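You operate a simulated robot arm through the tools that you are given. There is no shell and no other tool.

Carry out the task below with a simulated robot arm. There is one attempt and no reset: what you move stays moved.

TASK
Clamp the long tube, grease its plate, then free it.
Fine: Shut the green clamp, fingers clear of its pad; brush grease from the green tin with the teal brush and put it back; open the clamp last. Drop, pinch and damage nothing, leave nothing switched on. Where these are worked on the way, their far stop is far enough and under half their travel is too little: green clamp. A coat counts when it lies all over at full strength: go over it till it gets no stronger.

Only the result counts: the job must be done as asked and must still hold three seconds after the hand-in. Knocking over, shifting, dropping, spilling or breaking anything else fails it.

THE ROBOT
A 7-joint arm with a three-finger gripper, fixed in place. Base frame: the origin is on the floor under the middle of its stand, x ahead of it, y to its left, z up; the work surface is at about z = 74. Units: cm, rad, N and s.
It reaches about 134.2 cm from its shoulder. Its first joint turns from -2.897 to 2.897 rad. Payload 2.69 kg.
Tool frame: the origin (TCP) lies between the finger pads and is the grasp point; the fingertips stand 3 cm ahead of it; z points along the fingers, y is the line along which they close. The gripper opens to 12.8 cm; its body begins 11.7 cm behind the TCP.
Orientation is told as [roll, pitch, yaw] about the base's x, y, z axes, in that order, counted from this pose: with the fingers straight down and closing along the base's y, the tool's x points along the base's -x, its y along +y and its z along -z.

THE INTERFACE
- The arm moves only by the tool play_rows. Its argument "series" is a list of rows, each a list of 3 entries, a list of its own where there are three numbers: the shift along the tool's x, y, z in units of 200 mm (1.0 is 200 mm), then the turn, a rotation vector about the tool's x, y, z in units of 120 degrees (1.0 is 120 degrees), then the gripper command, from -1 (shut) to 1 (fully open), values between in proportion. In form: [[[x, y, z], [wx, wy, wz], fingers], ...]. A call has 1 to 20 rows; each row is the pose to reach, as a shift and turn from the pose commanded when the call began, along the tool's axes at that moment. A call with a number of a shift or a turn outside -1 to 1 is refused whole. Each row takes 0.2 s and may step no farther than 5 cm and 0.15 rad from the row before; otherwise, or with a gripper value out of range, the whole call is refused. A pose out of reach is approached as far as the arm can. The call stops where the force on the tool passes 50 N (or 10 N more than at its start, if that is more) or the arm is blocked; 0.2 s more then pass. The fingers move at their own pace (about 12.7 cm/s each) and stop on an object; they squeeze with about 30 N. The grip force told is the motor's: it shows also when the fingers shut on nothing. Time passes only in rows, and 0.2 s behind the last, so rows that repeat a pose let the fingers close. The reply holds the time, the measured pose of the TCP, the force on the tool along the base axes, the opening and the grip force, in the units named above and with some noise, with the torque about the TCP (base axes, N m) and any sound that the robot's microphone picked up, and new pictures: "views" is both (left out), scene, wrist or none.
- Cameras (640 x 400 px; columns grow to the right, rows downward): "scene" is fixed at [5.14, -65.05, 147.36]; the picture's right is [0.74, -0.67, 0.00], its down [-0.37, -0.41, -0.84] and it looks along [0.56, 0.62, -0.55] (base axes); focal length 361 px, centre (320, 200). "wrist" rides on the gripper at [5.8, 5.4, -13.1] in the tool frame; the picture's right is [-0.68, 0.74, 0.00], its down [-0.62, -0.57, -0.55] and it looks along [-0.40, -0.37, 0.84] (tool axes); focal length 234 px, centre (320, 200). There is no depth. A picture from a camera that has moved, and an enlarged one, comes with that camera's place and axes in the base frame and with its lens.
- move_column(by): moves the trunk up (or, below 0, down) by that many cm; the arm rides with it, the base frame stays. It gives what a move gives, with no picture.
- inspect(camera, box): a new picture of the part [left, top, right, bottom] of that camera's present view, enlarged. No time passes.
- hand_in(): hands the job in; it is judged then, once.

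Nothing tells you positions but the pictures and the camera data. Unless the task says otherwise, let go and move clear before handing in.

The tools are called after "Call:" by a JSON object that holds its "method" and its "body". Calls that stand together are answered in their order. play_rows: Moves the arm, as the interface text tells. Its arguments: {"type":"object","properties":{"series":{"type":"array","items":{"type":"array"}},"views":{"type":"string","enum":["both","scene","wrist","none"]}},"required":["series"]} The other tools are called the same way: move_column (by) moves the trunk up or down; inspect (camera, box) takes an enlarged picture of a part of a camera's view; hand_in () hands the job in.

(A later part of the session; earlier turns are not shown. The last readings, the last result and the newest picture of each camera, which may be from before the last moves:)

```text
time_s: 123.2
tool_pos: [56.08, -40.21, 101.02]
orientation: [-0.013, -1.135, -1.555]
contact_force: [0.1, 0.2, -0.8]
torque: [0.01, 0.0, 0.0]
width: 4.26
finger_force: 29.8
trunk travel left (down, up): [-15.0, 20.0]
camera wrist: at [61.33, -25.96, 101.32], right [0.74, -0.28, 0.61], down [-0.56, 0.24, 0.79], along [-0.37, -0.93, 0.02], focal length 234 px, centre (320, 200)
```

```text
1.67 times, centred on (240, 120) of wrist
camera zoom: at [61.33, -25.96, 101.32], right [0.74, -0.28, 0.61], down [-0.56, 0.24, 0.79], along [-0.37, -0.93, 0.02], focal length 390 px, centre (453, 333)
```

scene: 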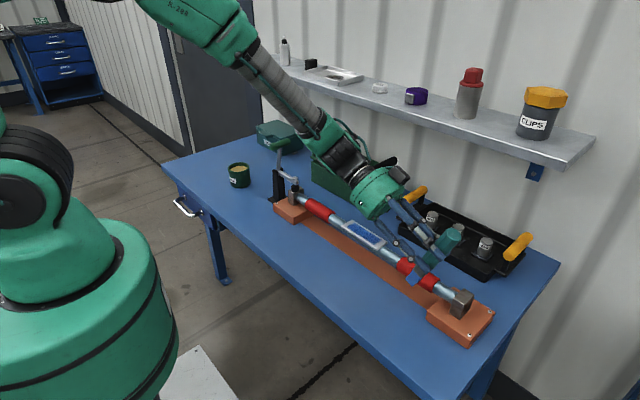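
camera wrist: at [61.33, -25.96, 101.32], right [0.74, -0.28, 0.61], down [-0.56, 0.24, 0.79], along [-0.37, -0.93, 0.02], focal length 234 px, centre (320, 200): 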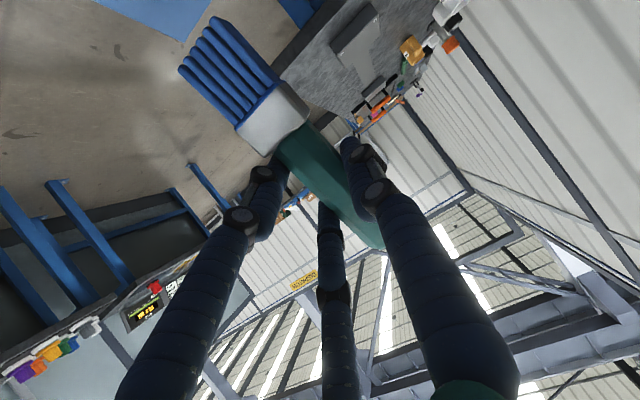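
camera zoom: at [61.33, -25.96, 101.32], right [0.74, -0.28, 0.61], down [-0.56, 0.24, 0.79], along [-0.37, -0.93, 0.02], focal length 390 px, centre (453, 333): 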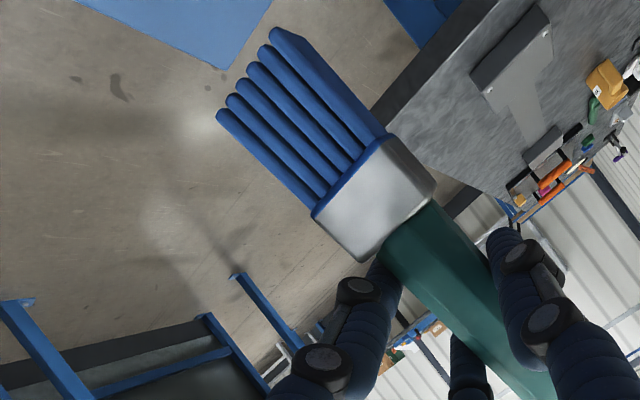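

The brush now lies within about 4° of the tool, close to the fingertips. I'll level the hand while carrying it back toward its original place.

Call:
{"method": "play_rows", "body": {"series": [[[0.02, -0.005, -0.05], [0, 0.065, 0], -1], [[0.06, -0.015, -0.13], [0, 0.13, 0], -1], [[0.1, -0.025, -0.22], [0, 0.195, 0], -1], [[0.15, -0.035, -0.32], [0, 0.26, 0], -1], [[0.2, -0.045, -0.43], [0, 0.325, 0], -1], [[0.24, -0.055, -0.52], [0, 0.39, 0], -1], [[0.28, -0.065, -0.6], [0, 0.455, 0], -1], [[0.317, -0.075, -0.6797], [0, 0.52, 0], -1], [[0.317, -0.075, -0.6797], [0, 0.5425, 0], -1], [[0.317, -0.075, -0.6797], [0, 0.5425, 0], -1]], "views": "both"}}

Call:
{"method": "inspect", "body": {"camera": "scene", "box": [320, 150, 440, 280]}}

Call:
{"method": "inspect", "body": {"camera": "wrist", "box": [130, 0, 410, 240]}}

```text
time_s: 125.4
tool_pos: [54.63, -25.32, 100.91]
orientation: [-0.007, 0.004, -1.569]
contact_force: [0.2, 0.4, 0.8]
torque: [0.02, 0.02, 0.02]
width: 4.26
finger_force: 30.3
trunk travel left (down, up): [-15.0, 20.0]
camera wrist: at [59.95, -19.5, 114.14], right [0.74, -0.68, -0.01], down [-0.56, -0.62, 0.55], along [-0.38, -0.4, -0.83], focal length 234 px, centre (320, 200)
```

scene: 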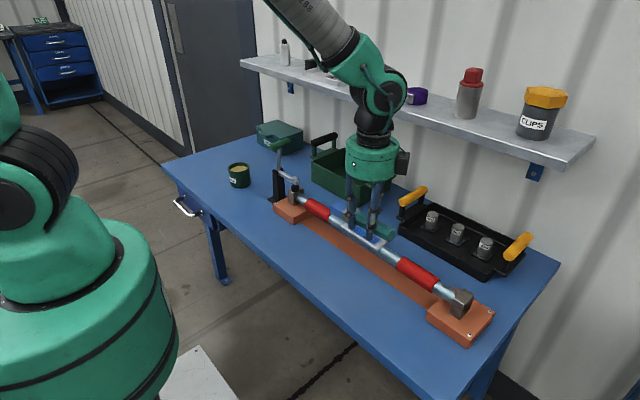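
wrist: 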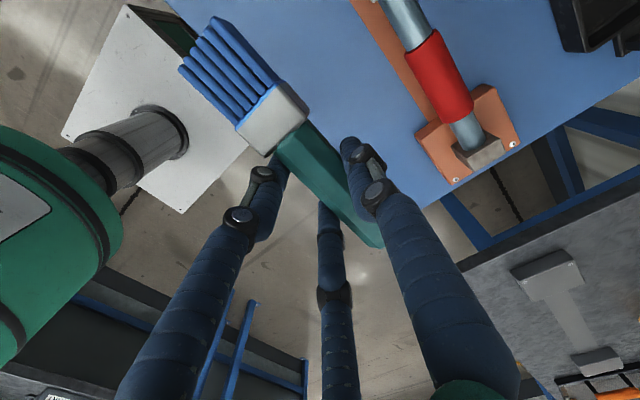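

```text
3.08 times, centred on (380, 215) of scene
camera zoom: at [5.14, -65.05, 147.36], right [0.74, -0.67, 0.0], down [-0.37, -0.41, -0.84], along [0.56, 0.62, -0.55], focal length 1112 px, centre (135, 154)
```

zoom: 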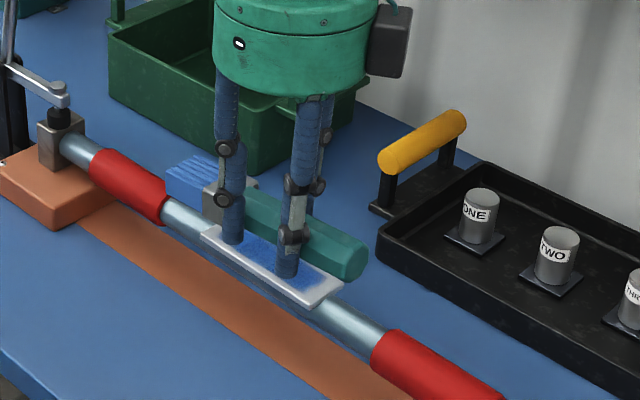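

```text
1.67 times, centred on (270, 120) of wrist
camera zoom: at [59.95, -19.5, 114.14], right [0.74, -0.68, -0.01], down [-0.56, -0.62, 0.55], along [-0.38, -0.4, -0.83], focal length 390 px, centre (403, 333)
```

zoom: 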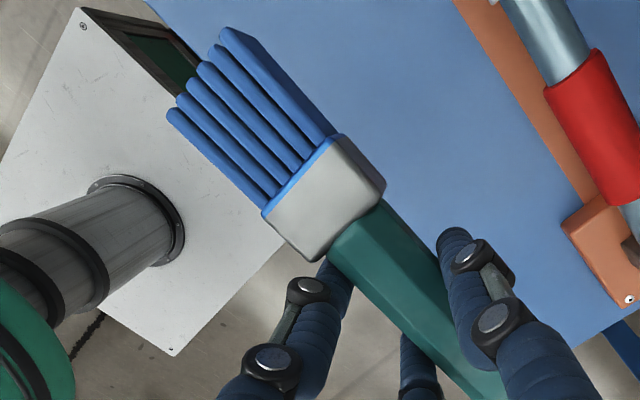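

The hand is level, and the brush is nearly level with its tip slightly down. I'll move above its original spot, correct the small yaw difference, and come down to about 10 cm above the bench.

Call:
{"method": "play_rows", "body": {"series": [[[0.1, 0, 0.1], [0, 0, 0.01], -1], [[0.25, -0.001, 0.2], [0, 0, 0.02], -1], [[0.4, -0.002, 0.36], [0, 0, 0.03], -1], [[0.472, -0.0025, 0.54], [0, 0, 0.0387], -1], [[0.472, -0.0025, 0.72], [0, 0, 0.0387], -1], [[0.472, -0.0025, 0.842], [0, 0, 0.0387], -1], [[0.472, -0.0025, 0.842], [0, 0, 0.0387], -1]], "views": "both"}}

Call:
{"method": "inspect", "body": {"camera": "scene", "box": [290, 200, 370, 310]}}

Call:
{"method": "inspect", "body": {"camera": "wrist", "box": [130, 0, 410, 240]}}

```text
time_s: 127.0
tool_pos: [54.71, -15.96, 84.16]
orientation: [-0.007, 0.001, -1.65]
contact_force: [0.4, 0.2, -1.6]
torque: [-0.05, 0.02, -0.01]
width: 4.23
finger_force: 30.1
trunk travel left (down, up): [-15.0, 20.0]
camera wrist: at [60.44, -10.62, 97.25], right [0.68, -0.73, -0.01], down [-0.61, -0.57, 0.55], along [-0.41, -0.37, -0.83], focal length 234 px, centre (320, 200)
```

scene: 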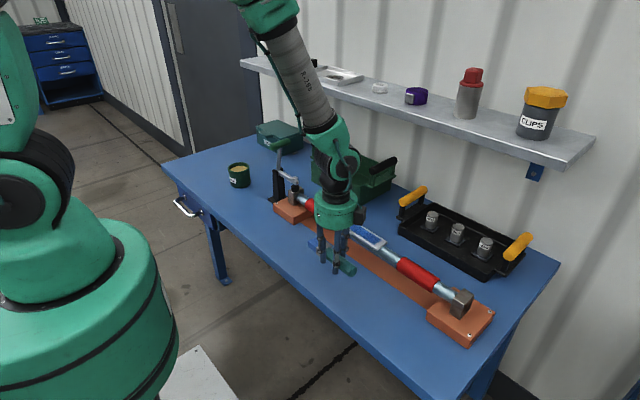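
wrist: 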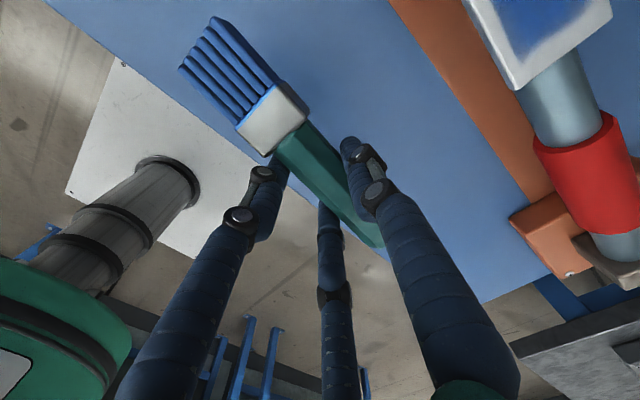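

```text
3.64 times, centred on (330, 255) of scene
camera zoom: at [5.14, -65.05, 147.36], right [0.74, -0.67, 0.0], down [-0.37, -0.41, -0.84], along [0.56, 0.62, -0.55], focal length 1314 px, centre (284, 0)
```

zoom: 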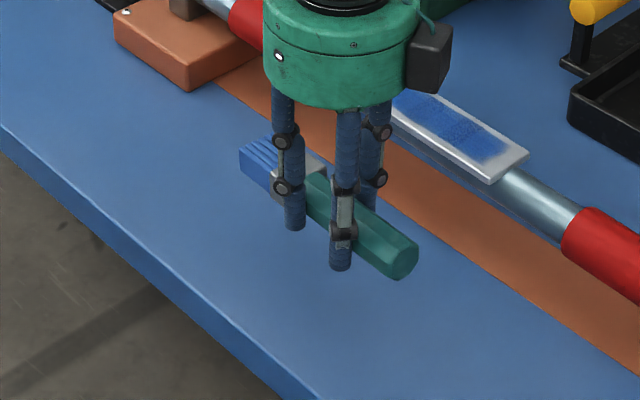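

```text
1.67 times, centred on (270, 120) of wrist
camera zoom: at [60.44, -10.62, 97.25], right [0.68, -0.73, -0.01], down [-0.61, -0.57, 0.55], along [-0.41, -0.37, -0.83], focal length 390 px, centre (403, 333)
```

zoom: 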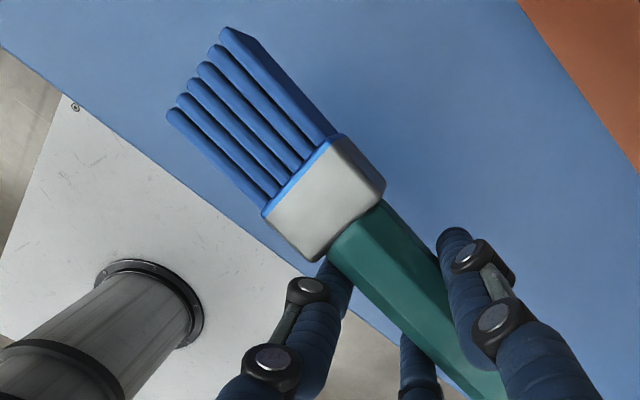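

The brush is above its place and aligned. I'll lower it gently until the bristle end touches the bench.

Call:
{"method": "play_rows", "body": {"series": [[[0, 0, 0.1], [0, 0, 0], -1], [[0, 0, 0.2], [0, 0, 0], -1], [[0, 0, 0.27], [0, 0, 0], -1], [[0, 0, 0.3], [0, 0, 0], -1], [[0, 0, 0.315], [0, 0, 0], -1], [[0, 0, 0.315], [0, 0, 0], -1]], "views": "none"}}

Call:
{"method": "inspect", "body": {"camera": "scene", "box": [290, 220, 370, 310]}}

```text
time_s: 128.4
tool_pos: [54.31, -15.86, 77.71]
orientation: [-0.007, 0.0, -1.652]
contact_force: [-0.1, 0.0, -0.2]
torque: [-0.05, -0.03, -0.01]
width: 4.25
finger_force: 30.0
trunk travel left (down, up): [-15.0, 20.0]
```

```text
4.44 times, centred on (330, 265) of scene
camera zoom: at [5.14, -65.05, 147.36], right [0.74, -0.67, 0.0], down [-0.37, -0.41, -0.84], along [0.56, 0.62, -0.55], focal length 1606 px, centre (276, -89)
```

zoom: 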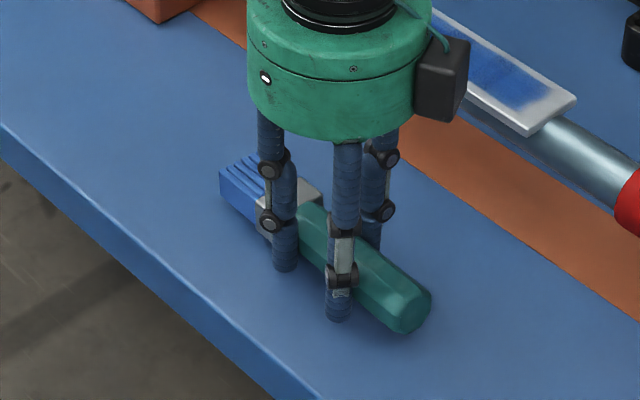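

The alignment with the original spot is almost exact. I'll go the last few millimetres.

Call:
{"method": "play_rows", "body": {"series": [[[0, 0, 0.0075], [0, 0, 0], -1], [[0, 0, 0.0075], [0, 0, 0], -1]], "views": "none"}}

Call:
{"method": "play_rows", "body": {"series": [[[0, 0, 0.0075], [0, 0, 0], -1], [[0, 0, 0.0075], [0, 0, 0], -1]], "views": "none"}}

```text
time_s: 129.0
tool_pos: [54.35, -15.9, 77.54]
orientation: [-0.008, 0.001, -1.65]
contact_force: [0.6, 0.5, -1.4]
torque: [0.02, -0.03, -0.04]
width: 4.25
finger_force: 30.3
trunk travel left (down, up): [-15.0, 20.0]
```

```text
time_s: 129.6
tool_pos: [54.47, -15.95, 77.55]
orientation: [-0.006, 0.002, -1.652]
contact_force: [-0.3, 0.2, -0.1]
torque: [-0.05, -0.01, -0.04]
width: 4.24
finger_force: 29.7
trunk travel left (down, up): [-15.0, 20.0]
```

Call:
{"method": "play_rows", "body": {"series": [[[0, 0, 0.0065], [0, 0, 0], -1], [[0, 0, 0.0065], [0, 0, 0], -1]], "views": "none"}}

Call:
{"method": "play_rows", "body": {"series": [[[0, 0, 0.0065], [0, 0, 0], -1], [[0, 0, 0.0065], [0, 0, 0], -1]], "views": "none"}}

Call:
{"method": "inspect", "body": {"camera": "scene", "box": [300, 230, 360, 300]}}

```text
time_s: 130.2
tool_pos: [54.45, -15.81, 77.38]
orientation: [-0.007, 0.001, -1.651]
contact_force: [-0.3, -0.3, -0.9]
torque: [0.01, 0.02, -0.01]
width: 4.27
finger_force: 29.5
trunk travel left (down, up): [-15.0, 20.0]
```

```text
time_s: 130.8
tool_pos: [54.36, -15.93, 77.26]
orientation: [-0.005, 0.001, -1.651]
contact_force: [-0.2, -0.6, -1.1]
torque: [-0.02, -0.04, -0.03]
width: 4.27
finger_force: 29.7
trunk travel left (down, up): [-15.0, 20.0]
```

```text
5.71 times, centred on (330, 265) of scene
camera zoom: at [5.14, -65.05, 147.36], right [0.74, -0.67, 0.0], down [-0.37, -0.41, -0.84], along [0.56, 0.62, -0.55], focal length 2065 px, centre (263, -171)
```

zoom: 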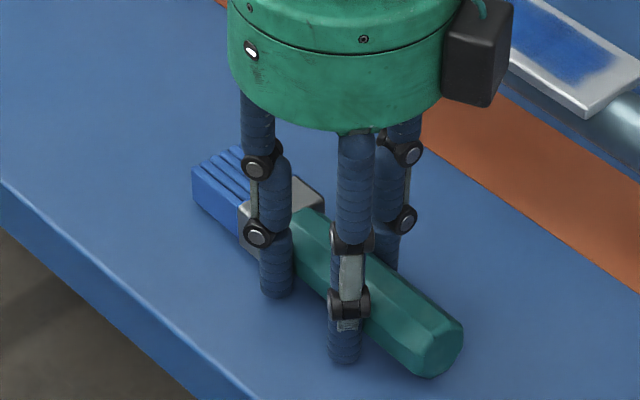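

Call:
{"method": "play_rows", "body": {"series": [[[0, 0, 0.004], [0, 0, 0], -1], [[0, 0, 0.004], [0, 0, 0], -1]], "views": "none"}}

Call:
{"method": "play_rows", "body": {"series": [[[0, 0, 0.004], [0, 0, 0], -1], [[0, 0, 0.004], [0, 0, 0], -1]], "views": "none"}}

```text
time_s: 131.4
tool_pos: [54.38, -15.84, 77.23]
orientation: [-0.008, 0.003, -1.651]
contact_force: [0.2, -0.3, -0.6]
torque: [0.0, -0.02, -0.01]
width: 4.25
finger_force: 29.8
trunk travel left (down, up): [-15.0, 20.0]
```

```text
time_s: 132.0
tool_pos: [54.42, -15.75, 77.1]
orientation: [-0.006, 0.003, -1.651]
contact_force: [0.3, -0.2, -0.7]
torque: [-0.02, 0.0, 0.0]
width: 4.25
finger_force: 29.9
trunk travel left (down, up): [-15.0, 20.0]
```

Call:
{"method": "play_rows", "body": {"series": [[[0, 0, 0.005], [0, 0, 0], -1], [[0, 0, 0.005], [0, 0, 0], -1]], "views": "none"}}

Call:
{"method": "play_rows", "body": {"series": [[[0, 0, 0.005], [0, 0, 0], -1], [[0, 0, 0.005], [0, 0, 0], -1]], "views": "none"}}

```text
time_s: 132.6
tool_pos: [54.42, -15.73, 77.01]
orientation: [-0.005, 0.001, -1.65]
contact_force: [-0.4, 2.4, 5.8]
torque: [0.28, -0.09, 0.08]
width: 4.25
finger_force: 30.4
trunk travel left (down, up): [-15.0, 20.0]
```

```text
time_s: 133.2
tool_pos: [54.43, -15.78, 76.95]
orientation: [-0.004, 0.0, -1.652]
contact_force: [-4.4, -6.4, 29.0]
torque: [0.45, -0.45, -0.09]
width: 4.3
finger_force: 30.5
trunk travel left (down, up): [-15.0, 20.0]
```

Both the bristle end and the fingertips have reached the bench. I'll ease up 1 mm to a light touch and check before releasing.

Call:
{"method": "play_rows", "body": {"series": [[[0, 0, -0.0055], [0, 0, 0], -1], [[0, 0, -0.0055], [0, 0, 0], -1]], "views": "wrist"}}

Call:
{"method": "inspect", "body": {"camera": "scene", "box": [300, 230, 360, 300]}}

Call:
{"method": "inspect", "body": {"camera": "scene", "box": [335, 265, 365, 300]}}

```text
time_s: 133.8
tool_pos: [54.42, -15.8, 76.92]
orientation: [-0.003, 0.003, -1.651]
contact_force: [1.2, -6.6, 22.7]
torque: [0.01, -0.71, -0.24]
width: 4.27
finger_force: 30.3
trunk travel left (down, up): [-15.0, 20.0]
camera wrist: at [60.19, -10.43, 90.18], right [0.68, -0.73, 0.0], down [-0.61, -0.57, 0.55], along [-0.41, -0.37, -0.83], focal length 234 px, centre (320, 200)
```

wrist: 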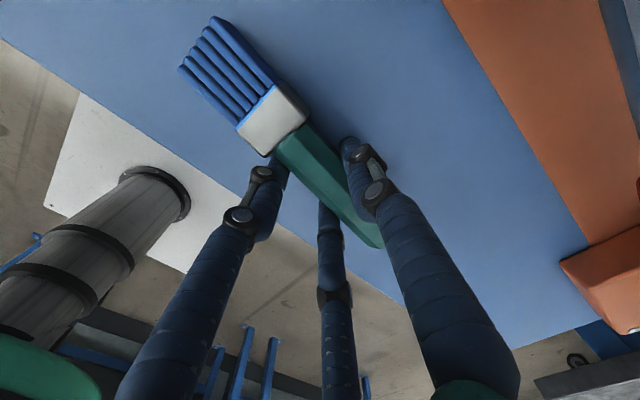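

```text
5.71 times, centred on (330, 265) of scene
camera zoom: at [5.14, -65.05, 147.36], right [0.74, -0.67, 0.0], down [-0.37, -0.41, -0.84], along [0.56, 0.62, -0.55], focal length 2065 px, centre (263, -171)
```

zoom: 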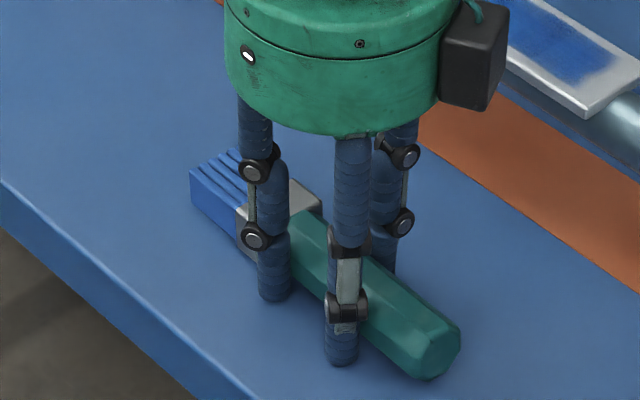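

```text
11.43 times, centred on (350, 282) of scene
camera zoom: at [5.14, -65.05, 147.36], right [0.74, -0.67, 0.0], down [-0.37, -0.41, -0.84], along [0.56, 0.62, -0.55], focal length 4130 px, centre (-23, -743)
```

zoom: 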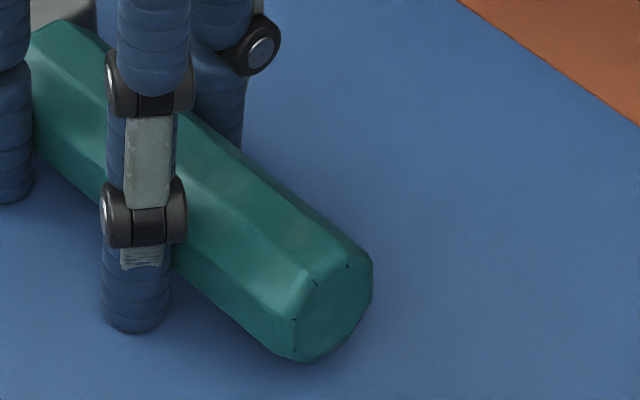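

The handle is only about 3 mm above its resting height and the tip is exactly in place. I'll ease off another half-millimetre to shed the fingertip load, then open slowly.

Call:
{"method": "play_rows", "body": {"series": [[[0, 0, -0.004], [0, 0, 0], -1], [[0, 0, -0.004], [0, 0, 0], -1]], "views": "none"}}

Call:
{"method": "play_rows", "body": {"series": [[[0, 0, 0], [0, 0, 0], -0.34], [[0, 0, 0], [0, 0, 0], -0.32], [[0, 0, 0], [0, 0, 0], -0.28], [[0, 0, 0], [0, 0, 0], -0.2], [[0, 0, 0], [0, 0, 0], -0.1]], "views": "wrist"}}

Call:
{"method": "inspect", "body": {"camera": "scene", "box": [300, 230, 360, 300]}}

```text
time_s: 134.4
tool_pos: [54.3, -15.72, 76.94]
orientation: [-0.007, 0.002, -1.65]
contact_force: [4.6, -0.1, 9.9]
torque: [-0.02, -0.51, 0.02]
width: 4.27
finger_force: 30.1
trunk travel left (down, up): [-15.0, 20.0]
```

```text
time_s: 135.6
tool_pos: [54.34, -15.62, 77.12]
orientation: [-0.006, 0.002, -1.652]
contact_force: [0.6, 0.2, -0.7]
torque: [-0.02, 0.04, 0.01]
width: 5.74
finger_force: 0.1
trunk travel left (down, up): [-15.0, 20.0]
camera wrist: at [60.14, -10.41, 90.18], right [0.68, -0.73, -0.01], down [-0.61, -0.57, 0.55], along [-0.41, -0.37, -0.83], focal length 234 px, centre (320, 200)
```

wrist: 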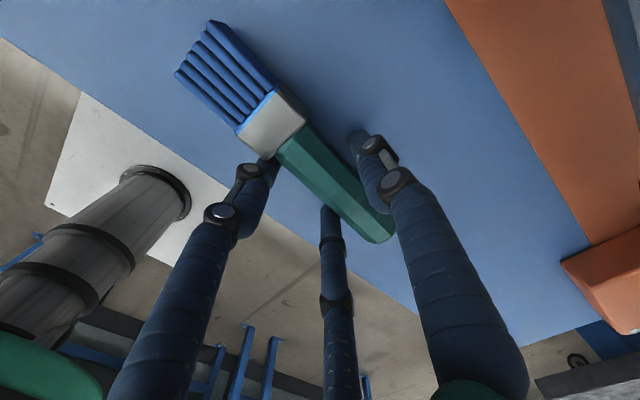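

```text
5.71 times, centred on (330, 265) of scene
camera zoom: at [5.14, -65.05, 147.36], right [0.74, -0.67, 0.0], down [-0.37, -0.41, -0.84], along [0.56, 0.62, -0.55], focal length 2065 px, centre (263, -171)
```

zoom: 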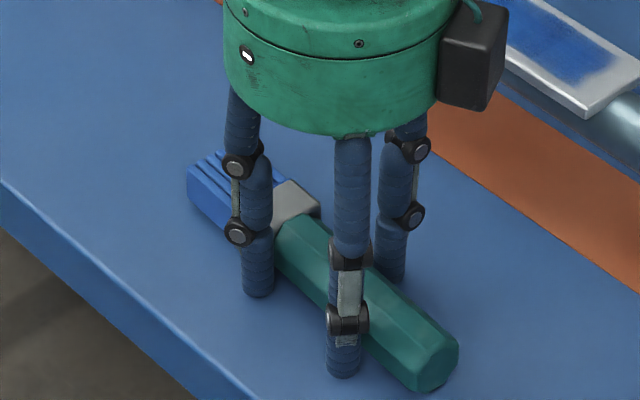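

The brush is resting flat in its original place. I'll open wider and lift straight up.

Call:
{"method": "play_rows", "body": {"series": [[[0, 0, 0], [0, 0, 0], 0.1], [[0, 0, 0], [0, 0, 0], 0.4], [[0, 0, 0], [0, 0, 0], 0.4], [[0, 0, -0.1], [0, 0, 0], 0.4], [[0, 0, -0.3], [0, 0, 0], 0.4], [[0, 0, -0.5], [0, 0, 0], 0.4], [[0, 0, -0.7], [0, 0, 0], 0.4], [[0, 0, -0.9], [0, 0, 0], 0.4], [[0, 0, -0.9], [0, 0, 0], 0.4]], "views": "both"}}

Call:
{"method": "inspect", "body": {"camera": "scene", "box": [290, 240, 370, 310]}}

Call:
{"method": "inspect", "body": {"camera": "scene", "box": [220, 140, 400, 270]}}

```text
time_s: 137.6
tool_pos: [54.49, -16.01, 95.1]
orientation: [-0.006, 0.002, -1.653]
contact_force: [0.1, 0.3, 0.5]
torque: [0.01, -0.1, 0.04]
width: 8.95
finger_force: 0.0
trunk travel left (down, up): [-15.0, 20.0]
camera wrist: at [60.32, -10.64, 108.17], right [0.68, -0.73, -0.01], down [-0.61, -0.57, 0.55], along [-0.41, -0.37, -0.83], focal length 234 px, centre (320, 200)
```

scene: 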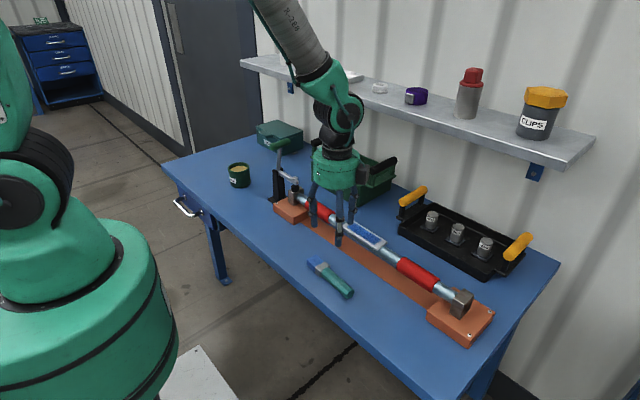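
wrist: 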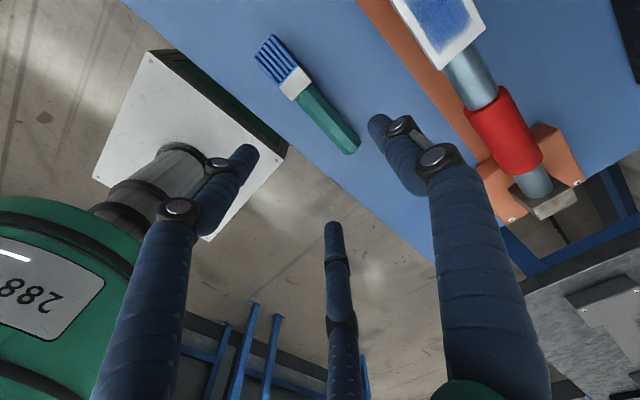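

```text
5.71 times, centred on (330, 275) of scene
camera zoom: at [5.14, -65.05, 147.36], right [0.74, -0.67, 0.0], down [-0.37, -0.41, -0.84], along [0.56, 0.62, -0.55], focal length 2065 px, centre (263, -229)
```

zoom: 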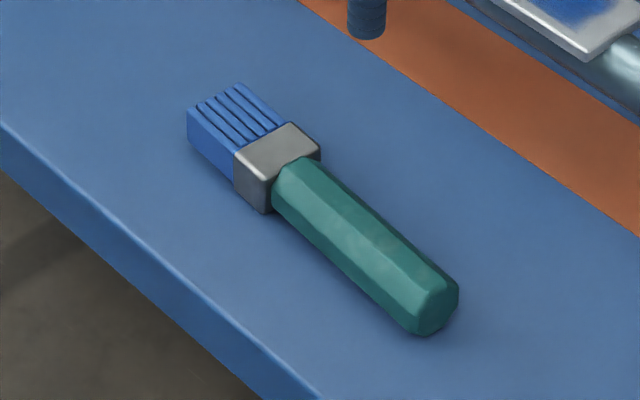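

```text
3.08 times, centred on (310, 205) of scene
camera zoom: at [5.14, -65.05, 147.36], right [0.74, -0.67, 0.0], down [-0.37, -0.41, -0.84], along [0.56, 0.62, -0.55], focal length 1112 px, centre (351, 185)
```

zoom: 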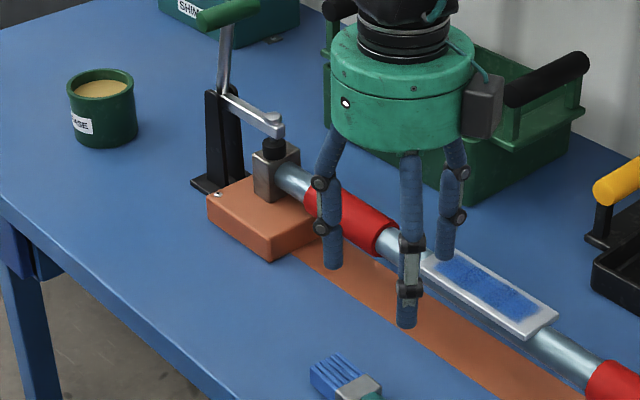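

The brush lies within about 3 mm of where it started. I'll take one look straight down at the coat with the free hand before opening the clamp.

Call:
{"method": "play_rows", "body": {"series": [[[-0.02, 0.13, -0.11], [0, 0, 0], 0.4], [[-0.04, 0.27, -0.22], [0, 0, 0], 0.4], [[-0.06, 0.41, -0.33], [0, 0, 0], 0.4], [[-0.08, 0.554, -0.43], [0, 0, 0], 0.4], [[-0.08, 0.554, -0.43], [0, 0, 0], 0.4]], "views": "both"}}

Call:
{"method": "inspect", "body": {"camera": "wrist", "box": [230, 0, 400, 130]}}

Call:
{"method": "inspect", "body": {"camera": "scene", "box": [335, 205, 405, 260]}}

```text
time_s: 138.8
tool_pos: [65.21, -18.35, 103.4]
orientation: [-0.007, 0.002, -1.653]
contact_force: [1.2, -0.5, 0.4]
torque: [0.01, 0.03, -0.01]
width: 8.97
finger_force: 0.0
trunk travel left (down, up): [-15.0, 20.0]
camera wrist: at [71.05, -12.99, 116.59], right [0.68, -0.73, -0.01], down [-0.61, -0.57, 0.55], along [-0.41, -0.37, -0.83], focal length 234 px, centre (320, 200)
```

scene: 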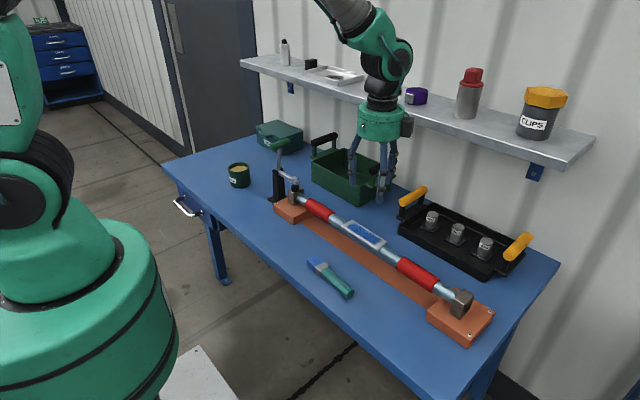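
wrist: 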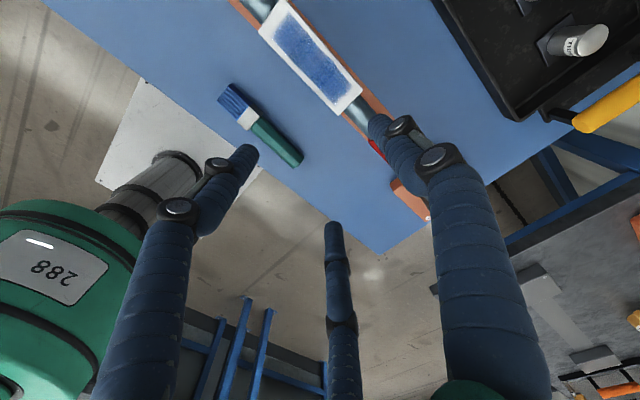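

```text
3.08 times, centred on (315, 65) of wrist
camera zoom: at [71.05, -12.99, 116.59], right [0.68, -0.73, -0.01], down [-0.61, -0.57, 0.55], along [-0.41, -0.37, -0.83], focal length 720 px, centre (335, 615)
```

zoom: 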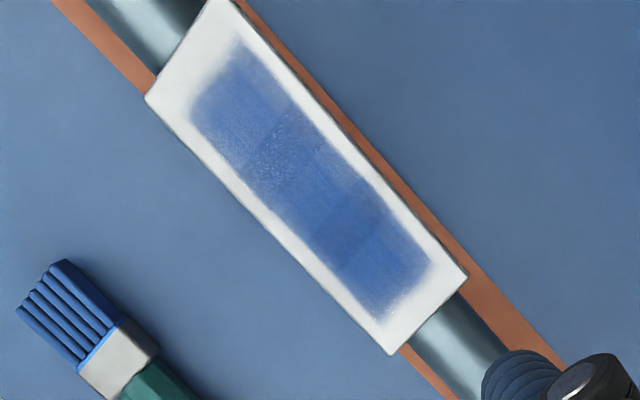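

```text
7.27 times, centred on (370, 232) of scene
camera zoom: at [5.14, -65.05, 147.36], right [0.74, -0.67, 0.0], down [-0.37, -0.41, -0.84], along [0.56, 0.62, -0.55], focal length 2628 px, centre (-44, -36)
```

zoom: 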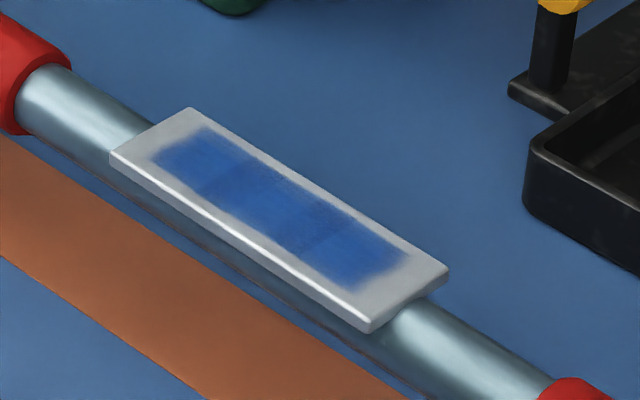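

The coat is even and fills its zone, and the brush is back. Last step is the clamp: its T-bar now stands at about (68.6, 24.2, 97.6). I'll close the fist and travel to the -y side of the bar, well above the pad.

Call:
{"method": "play_rows", "body": {"series": [[[0.1, -0.006, -0.1], [0, 0, 0], 0], [[0.29, -0.0176, -0.25], [0, 0, 0], -0.5], [[0.48, -0.029, -0.42], [0, 0, 0], -1], [[0.68, -0.0411, -0.42], [0, 0, 0], -1], [[0.85, -0.0514, -0.42], [0, 0, 0], -1], [[0.924, -0.0559, -0.42], [0, 0, 0], -1]], "views": "none"}}

Call:
{"method": "play_rows", "body": {"series": [[[0.15, -0.0087, 0], [0, 0, 0], -1], [[0.34, -0.0196, 0], [0, 0, 0], -1], [[0.54, -0.0312, 0], [0, 0, 0], -1], [[0.74, -0.0428, 0], [0, 0, 0], -1], [[0.924, -0.0534, 0], [0, 0, 0], -1], [[0.924, -0.0534, 0], [0, 0, 0], -1]], "views": "both"}}

Call:
{"method": "inspect", "body": {"camera": "scene", "box": [235, 70, 335, 220]}}

Call:
{"method": "inspect", "body": {"camera": "wrist", "box": [220, 20, 420, 260]}}

```text
refused: row 3 steps farther than a row can; nothing moved
```

```text
time_s: 140.2
tool_pos: [65.7, 0.29, 103.46]
orientation: [-0.006, 0.001, -1.652]
contact_force: [-0.2, 0.7, 0.9]
torque: [-0.04, 0.01, 0.03]
width: 0.2
finger_force: 29.9
trunk travel left (down, up): [-15.0, 20.0]
camera wrist: at [71.47, 5.68, 116.58], right [0.68, -0.73, -0.01], down [-0.61, -0.57, 0.55], along [-0.41, -0.37, -0.83], focal length 234 px, centre (320, 200)
```

scene: 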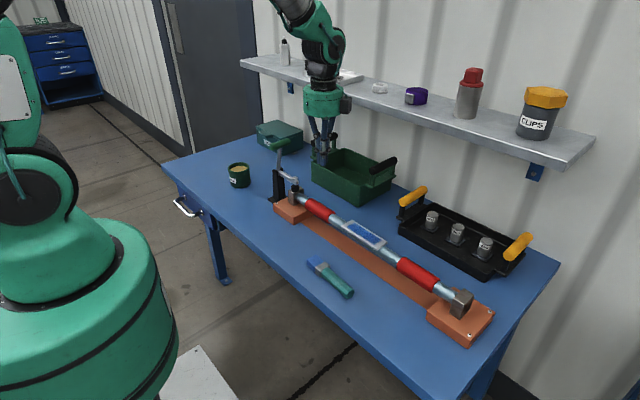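
wrist: 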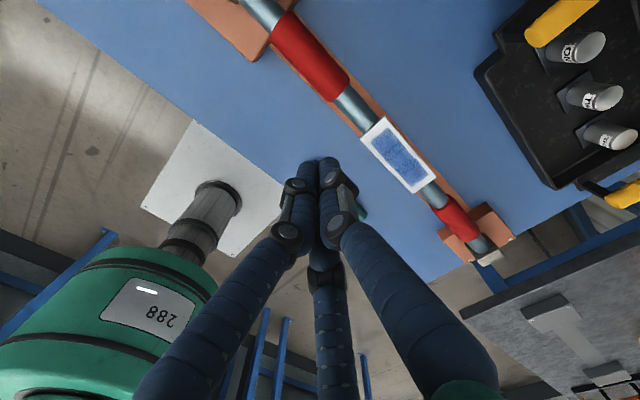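

```text
2.67 times, centred on (285, 145) of scene
camera zoom: at [5.14, -65.05, 147.36], right [0.74, -0.67, 0.0], down [-0.37, -0.41, -0.84], along [0.56, 0.62, -0.55], focal length 964 px, centre (413, 347)
```

zoom: 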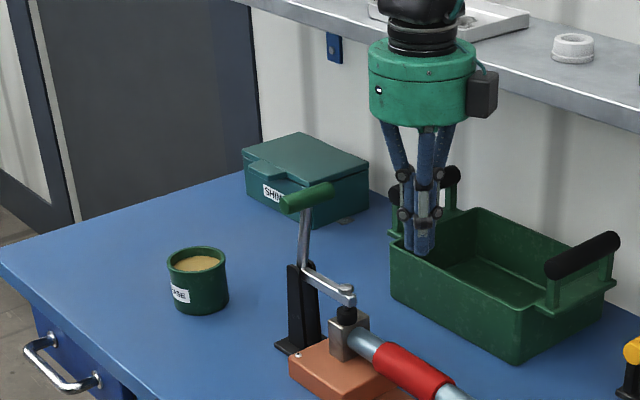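

```text
1.67 times, centred on (320, 140) of wrist
camera zoom: at [71.47, 5.68, 116.58], right [0.68, -0.73, -0.01], down [-0.61, -0.57, 0.55], along [-0.41, -0.37, -0.83], focal length 390 px, centre (320, 300)
```

zoom: 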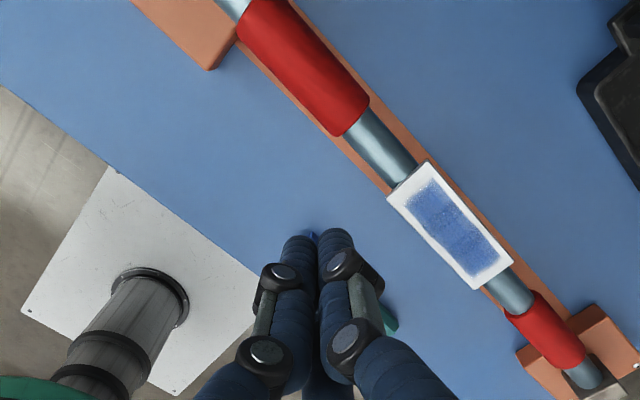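

The first of those two calls was refused as too large a step, so only the second ran. The hand is simply at y≈0, still clear. I'll go on to the -y side of the bar at this height.

Call:
{"method": "play_rows", "body": {"series": [[[0.15, -0.009, 0], [0, 0, 0], -1], [[0.34, -0.02, 0], [0, 0, 0], -1], [[0.54, -0.032, 0], [0, 0, 0], -1], [[0.74, -0.045, 0], [0, 0, 0], -1], [[0.88, -0.054, 0], [0, 0, 0], -1], [[0.91, -0.056, 0], [0, 0, 0], -1], [[0.91, -0.056, 0], [0, 0, 0], -1]], "views": "both"}}

Call:
{"method": "inspect", "body": {"camera": "scene", "box": [235, 70, 335, 220]}}

Call:
{"method": "inspect", "body": {"camera": "wrist", "box": [220, 20, 420, 260]}}

```text
time_s: 141.8
tool_pos: [66.18, 18.47, 103.49]
orientation: [-0.008, 0.003, -1.65]
contact_force: [-0.5, -0.8, -0.3]
torque: [0.01, 0.01, 0.01]
width: 0.21
finger_force: 29.8
trunk travel left (down, up): [-15.0, 20.0]
camera wrist: at [71.92, 23.76, 116.63], right [0.68, -0.73, -0.01], down [-0.61, -0.57, 0.55], along [-0.41, -0.37, -0.83], focal length 234 px, centre (320, 200)
```

scene: 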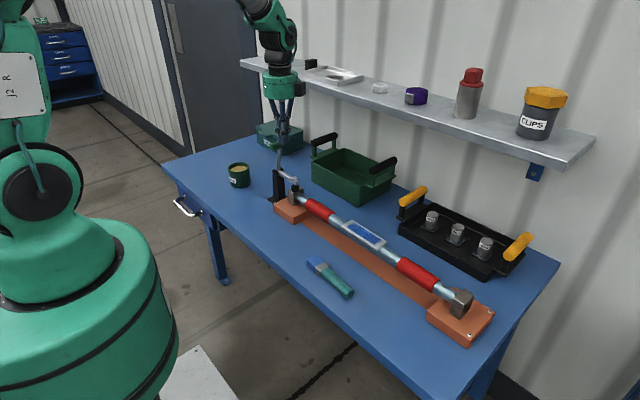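
wrist: 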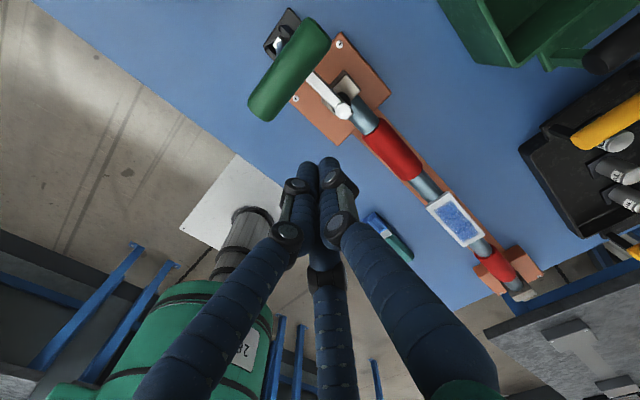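

```text
2.67 times, centred on (285, 145) of scene
camera zoom: at [5.14, -65.05, 147.36], right [0.74, -0.67, 0.0], down [-0.37, -0.41, -0.84], along [0.56, 0.62, -0.55], focal length 964 px, centre (413, 347)
```

zoom: 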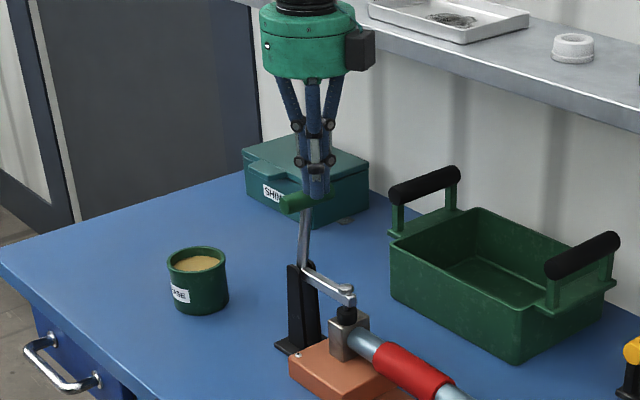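

```text
1.67 times, centred on (320, 140) of wrist
camera zoom: at [71.92, 23.76, 116.63], right [0.68, -0.73, -0.01], down [-0.61, -0.57, 0.55], along [-0.41, -0.37, -0.83], focal length 390 px, centre (320, 300)
```

zoom: 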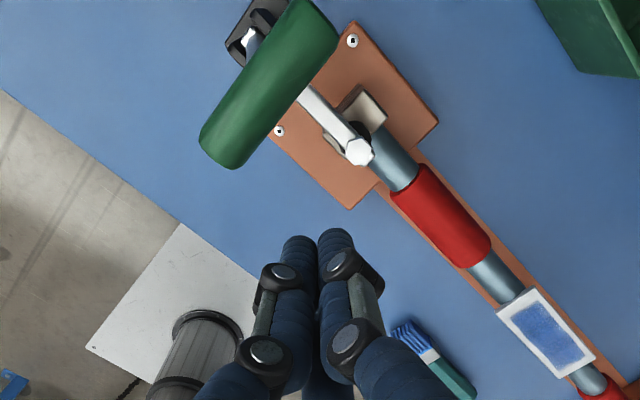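

The bar spans x 65.5–72.6 at y≈24.5 with the link in its middle. I'll lower the fist on its -y side near the robot-side end (x≈66.5), so it clears the link, and stay about 7 cm above the pad arm.

Call:
{"method": "play_rows", "body": {"series": [[[0, 0.01, 0.09], [0, 0, 0], -1], [[0, 0.02, 0.18], [0, 0, 0], -1], [[0, 0.02, 0.26], [0, 0, 0], -1], [[0, 0.02, 0.26], [0, 0, 0], -1]], "views": "wrist"}}

Call:
{"method": "inspect", "body": {"camera": "scene", "box": [245, 90, 325, 220]}}

Call:
{"method": "inspect", "body": {"camera": "wrist", "box": [220, 20, 420, 260]}}

```text
time_s: 142.8
tool_pos: [66.42, 18.37, 98.42]
orientation: [-0.008, 0.001, -1.651]
contact_force: [0.3, -0.4, 1.0]
torque: [0.02, 0.02, 0.0]
width: 0.23
finger_force: 30.0
trunk travel left (down, up): [-15.0, 20.0]
camera wrist: at [72.28, 23.71, 111.56], right [0.68, -0.73, -0.01], down [-0.61, -0.57, 0.55], along [-0.41, -0.37, -0.83], focal length 234 px, centre (320, 200)
```

wrist: 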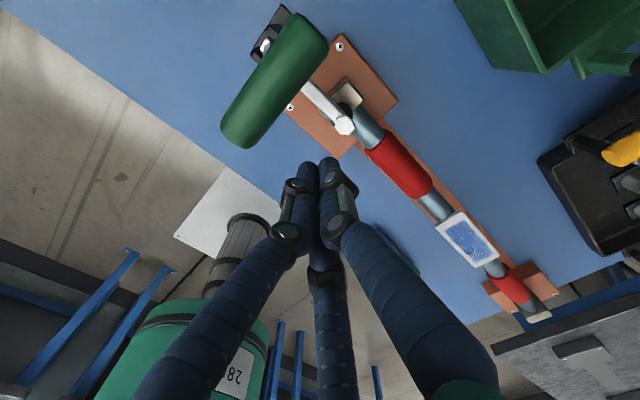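

```text
3.08 times, centred on (285, 155) of scene
camera zoom: at [5.14, -65.05, 147.36], right [0.74, -0.67, 0.0], down [-0.37, -0.41, -0.84], along [0.56, 0.62, -0.55], focal length 1112 px, centre (428, 338)
```

zoom: 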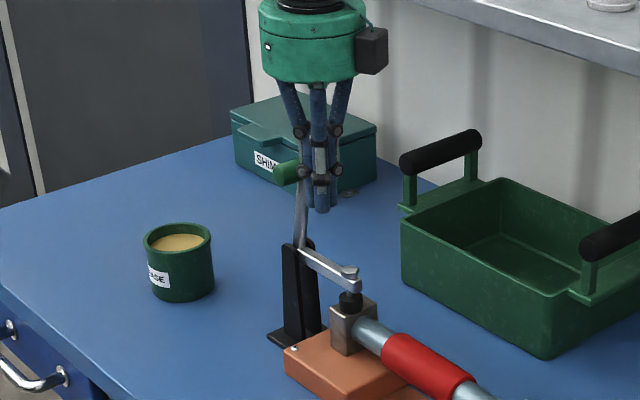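

```text
1.67 times, centred on (320, 140) of wrist
camera zoom: at [72.28, 23.71, 111.56], right [0.68, -0.73, -0.01], down [-0.61, -0.57, 0.55], along [-0.41, -0.37, -0.83], focal length 390 px, centre (320, 300)
```

zoom: 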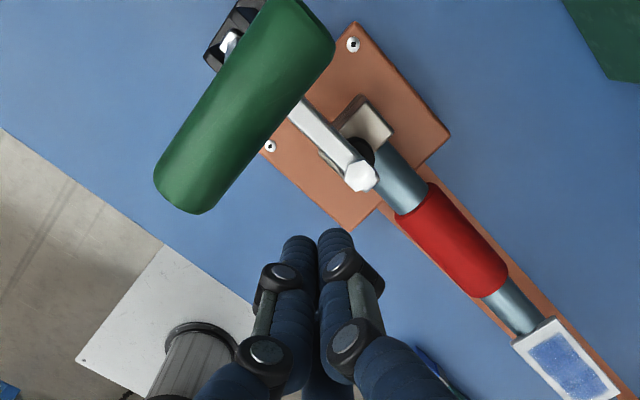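

The fist is in place, clear of the pad arm and link. I'll push the bar toward +y to break it over center.

Call:
{"method": "play_rows", "body": {"series": [[[0.0648, -0.0051, 0], [0, 0, 0], -1], [[0.1296, -0.0103, 0], [0, 0, 0], -1], [[0.1595, -0.0126, 0], [0, 0, 0], -1], [[0.1844, -0.0146, -0.0025], [0, 0, 0], -1], [[0.2094, -0.0166, -0.005], [0, 0, 0], -1], [[0.2343, -0.0186, -0.0075], [0, 0, 0], -1], [[0.2592, -0.0205, -0.01], [0, 0, 0], -1], [[0.2592, -0.0205, -0.01], [0, 0, 0], -1]], "views": "none"}}

Call:
{"method": "inspect", "body": {"camera": "scene", "box": [245, 90, 325, 220]}}

Call:
{"method": "inspect", "body": {"camera": "wrist", "box": [220, 20, 420, 260]}}

```text
time_s: 144.6
tool_pos: [66.33, 23.56, 98.61]
orientation: [-0.008, 0.002, -1.651]
contact_force: [0.6, 0.3, 0.0]
torque: [0.04, 0.0, 0.0]
width: 0.23
finger_force: 30.5
trunk travel left (down, up): [-15.0, 20.0]
```

```text
3.08 times, centred on (285, 155) of scene
camera zoom: at [5.14, -65.05, 147.36], right [0.74, -0.67, 0.0], down [-0.37, -0.41, -0.84], along [0.56, 0.62, -0.55], focal length 1112 px, centre (428, 338)
```

zoom: 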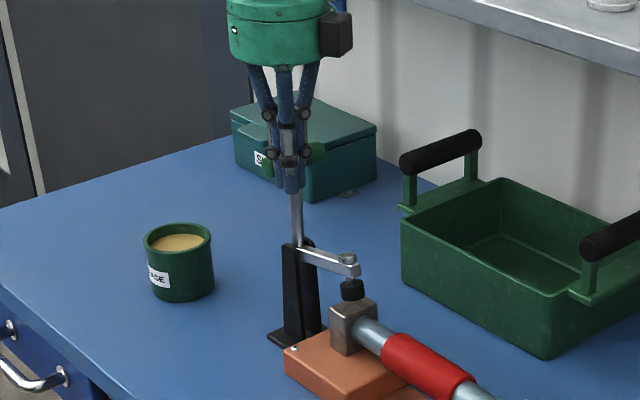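

```text
1.67 times, centred on (320, 140) of wrist
camera zoom: at [72.21, 28.91, 111.86], right [0.68, -0.73, -0.01], down [-0.61, -0.57, 0.55], along [-0.41, -0.37, -0.83], focal length 390 px, centre (320, 300)
```

zoom: 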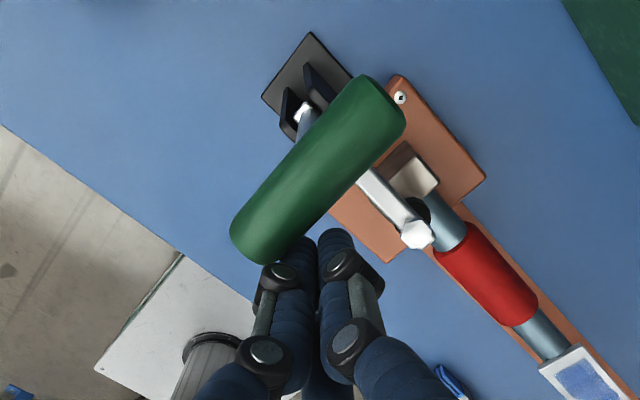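

The pad has lifted off the tube. I'll keep following the bar's arc.

Call:
{"method": "play_rows", "body": {"series": [[[0.0449, -0.0036, 0], [0, 0, 0], -1], [[0.0897, -0.0071, 0], [0, 0, 0], -1], [[0.1396, -0.0111, 0.01], [0, 0, 0], -1], [[0.1869, -0.0148, 0.02], [0, 0, 0], -1], [[0.2343, -0.0186, 0.0375], [0, 0, 0], -1], [[0.2792, -0.0221, 0.055], [0, 0, 0], -1], [[0.324, -0.0257, 0.08], [0, 0, 0], -1], [[0.3639, -0.0288, 0.105], [0, 0, 0], -1], [[0.3639, -0.0288, 0.105], [0, 0, 0], -1]], "views": "none"}}

Call:
{"method": "inspect", "body": {"camera": "scene", "box": [245, 90, 325, 220]}}

Call:
{"method": "inspect", "body": {"camera": "wrist", "box": [220, 20, 420, 260]}}

```text
time_s: 146.6
tool_pos: [66.39, 30.88, 96.76]
orientation: [-0.006, 0.003, -1.648]
contact_force: [0.7, -0.8, 0.7]
torque: [-0.03, 0.0, 0.01]
width: 0.22
finger_force: 30.1
trunk travel left (down, up): [-15.0, 20.0]
```

```text
3.08 times, centred on (285, 155) of scene
camera zoom: at [5.14, -65.05, 147.36], right [0.74, -0.67, 0.0], down [-0.37, -0.41, -0.84], along [0.56, 0.62, -0.55], focal length 1112 px, centre (428, 338)
```

zoom: 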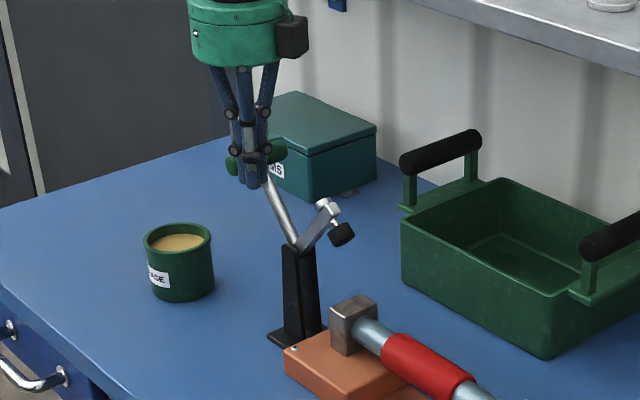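

```text
1.67 times, centred on (320, 140) of wrist
camera zoom: at [72.26, 36.15, 109.83], right [0.68, -0.73, -0.01], down [-0.61, -0.57, 0.55], along [-0.41, -0.37, -0.83], focal length 390 px, centre (320, 300)
```

zoom: 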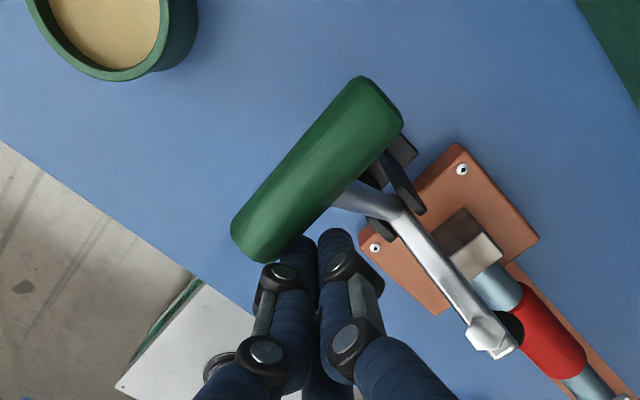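

The lever is following well and the pad is far off the tube. I'll push the final part to the open stop.

Call:
{"method": "play_rows", "body": {"series": [[[0.0399, -0.0032, 0.03], [0, 0, 0], -1], [[0.0798, -0.0063, 0.06], [0, 0, 0], -1], [[0.1097, -0.0087, 0.095], [0, 0, 0], -1], [[0.1346, -0.0107, 0.13], [0, 0, 0], -1], [[0.1346, -0.0107, 0.13], [0, 0, 0], -1]], "views": "none"}}

Call:
{"method": "inspect", "body": {"camera": "scene", "box": [245, 90, 325, 220]}}

Call:
{"method": "inspect", "body": {"camera": "wrist", "box": [220, 20, 420, 260]}}

```text
time_s: 147.8
tool_pos: [66.58, 33.66, 93.96]
orientation: [-0.005, 0.001, -1.65]
contact_force: [-0.3, 0.2, 0.3]
torque: [-0.01, -0.05, 0.01]
width: 0.21
finger_force: 30.1
trunk travel left (down, up): [-15.0, 20.0]
```

```text
3.08 times, centred on (285, 155) of scene
camera zoom: at [5.14, -65.05, 147.36], right [0.74, -0.67, 0.0], down [-0.37, -0.41, -0.84], along [0.56, 0.62, -0.55], focal length 1112 px, centre (428, 338)
```

zoom: 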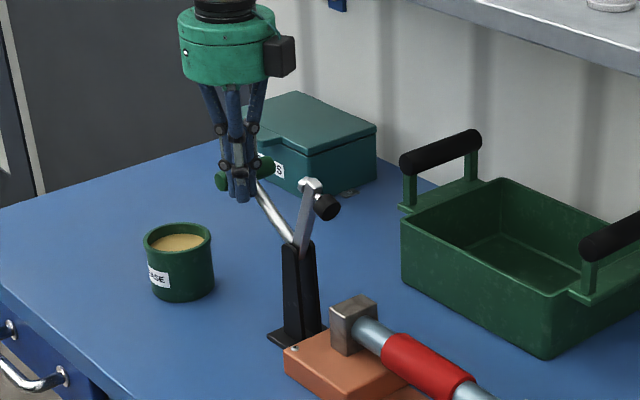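

```text
1.67 times, centred on (320, 140) of wrist
camera zoom: at [72.42, 38.83, 107.13], right [0.68, -0.73, -0.01], down [-0.61, -0.57, 0.55], along [-0.41, -0.37, -0.83], focal length 390 px, centre (320, 300)
```

zoom: 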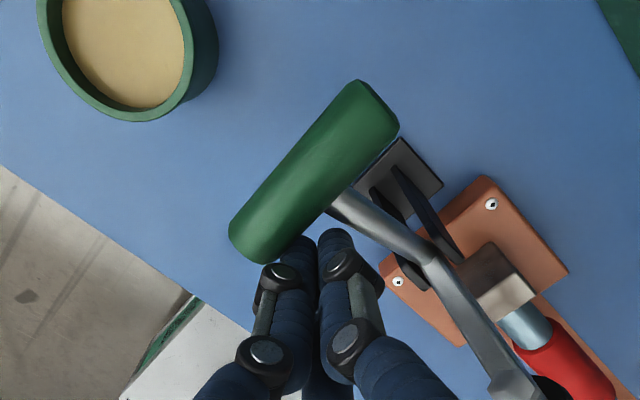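

It's almost back at its original open position. I'll nudge the last bit until the stop is felt.

Call:
{"method": "play_rows", "body": {"series": [[[0.01, -0.0008, 0.012], [0, 0, 0], -1], [[0.02, -0.0016, 0.024], [0, 0, 0], -1], [[0.02, -0.0016, 0.024], [0, 0, 0], -1]], "views": "none"}}

Call:
{"method": "inspect", "body": {"camera": "scene", "box": [245, 130, 325, 220]}}

```text
time_s: 148.6
tool_pos: [66.67, 33.67, 93.63]
orientation: [-0.007, 0.004, -1.65]
contact_force: [-0.4, -24.7, 7.3]
torque: [-0.15, 0.1, 0.08]
width: 0.2
finger_force: 29.7
trunk travel left (down, up): [-15.0, 20.0]
```

```text
4.44 times, centred on (285, 175) of scene
camera zoom: at [5.14, -65.05, 147.36], right [0.74, -0.67, 0.0], down [-0.37, -0.41, -0.84], along [0.56, 0.62, -0.55], focal length 1606 px, centre (476, 311)
```

zoom: 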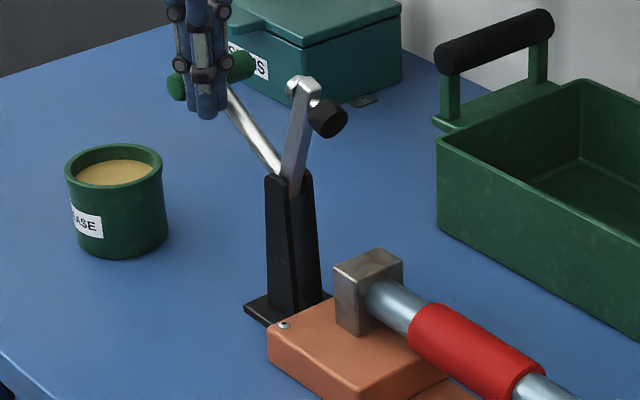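

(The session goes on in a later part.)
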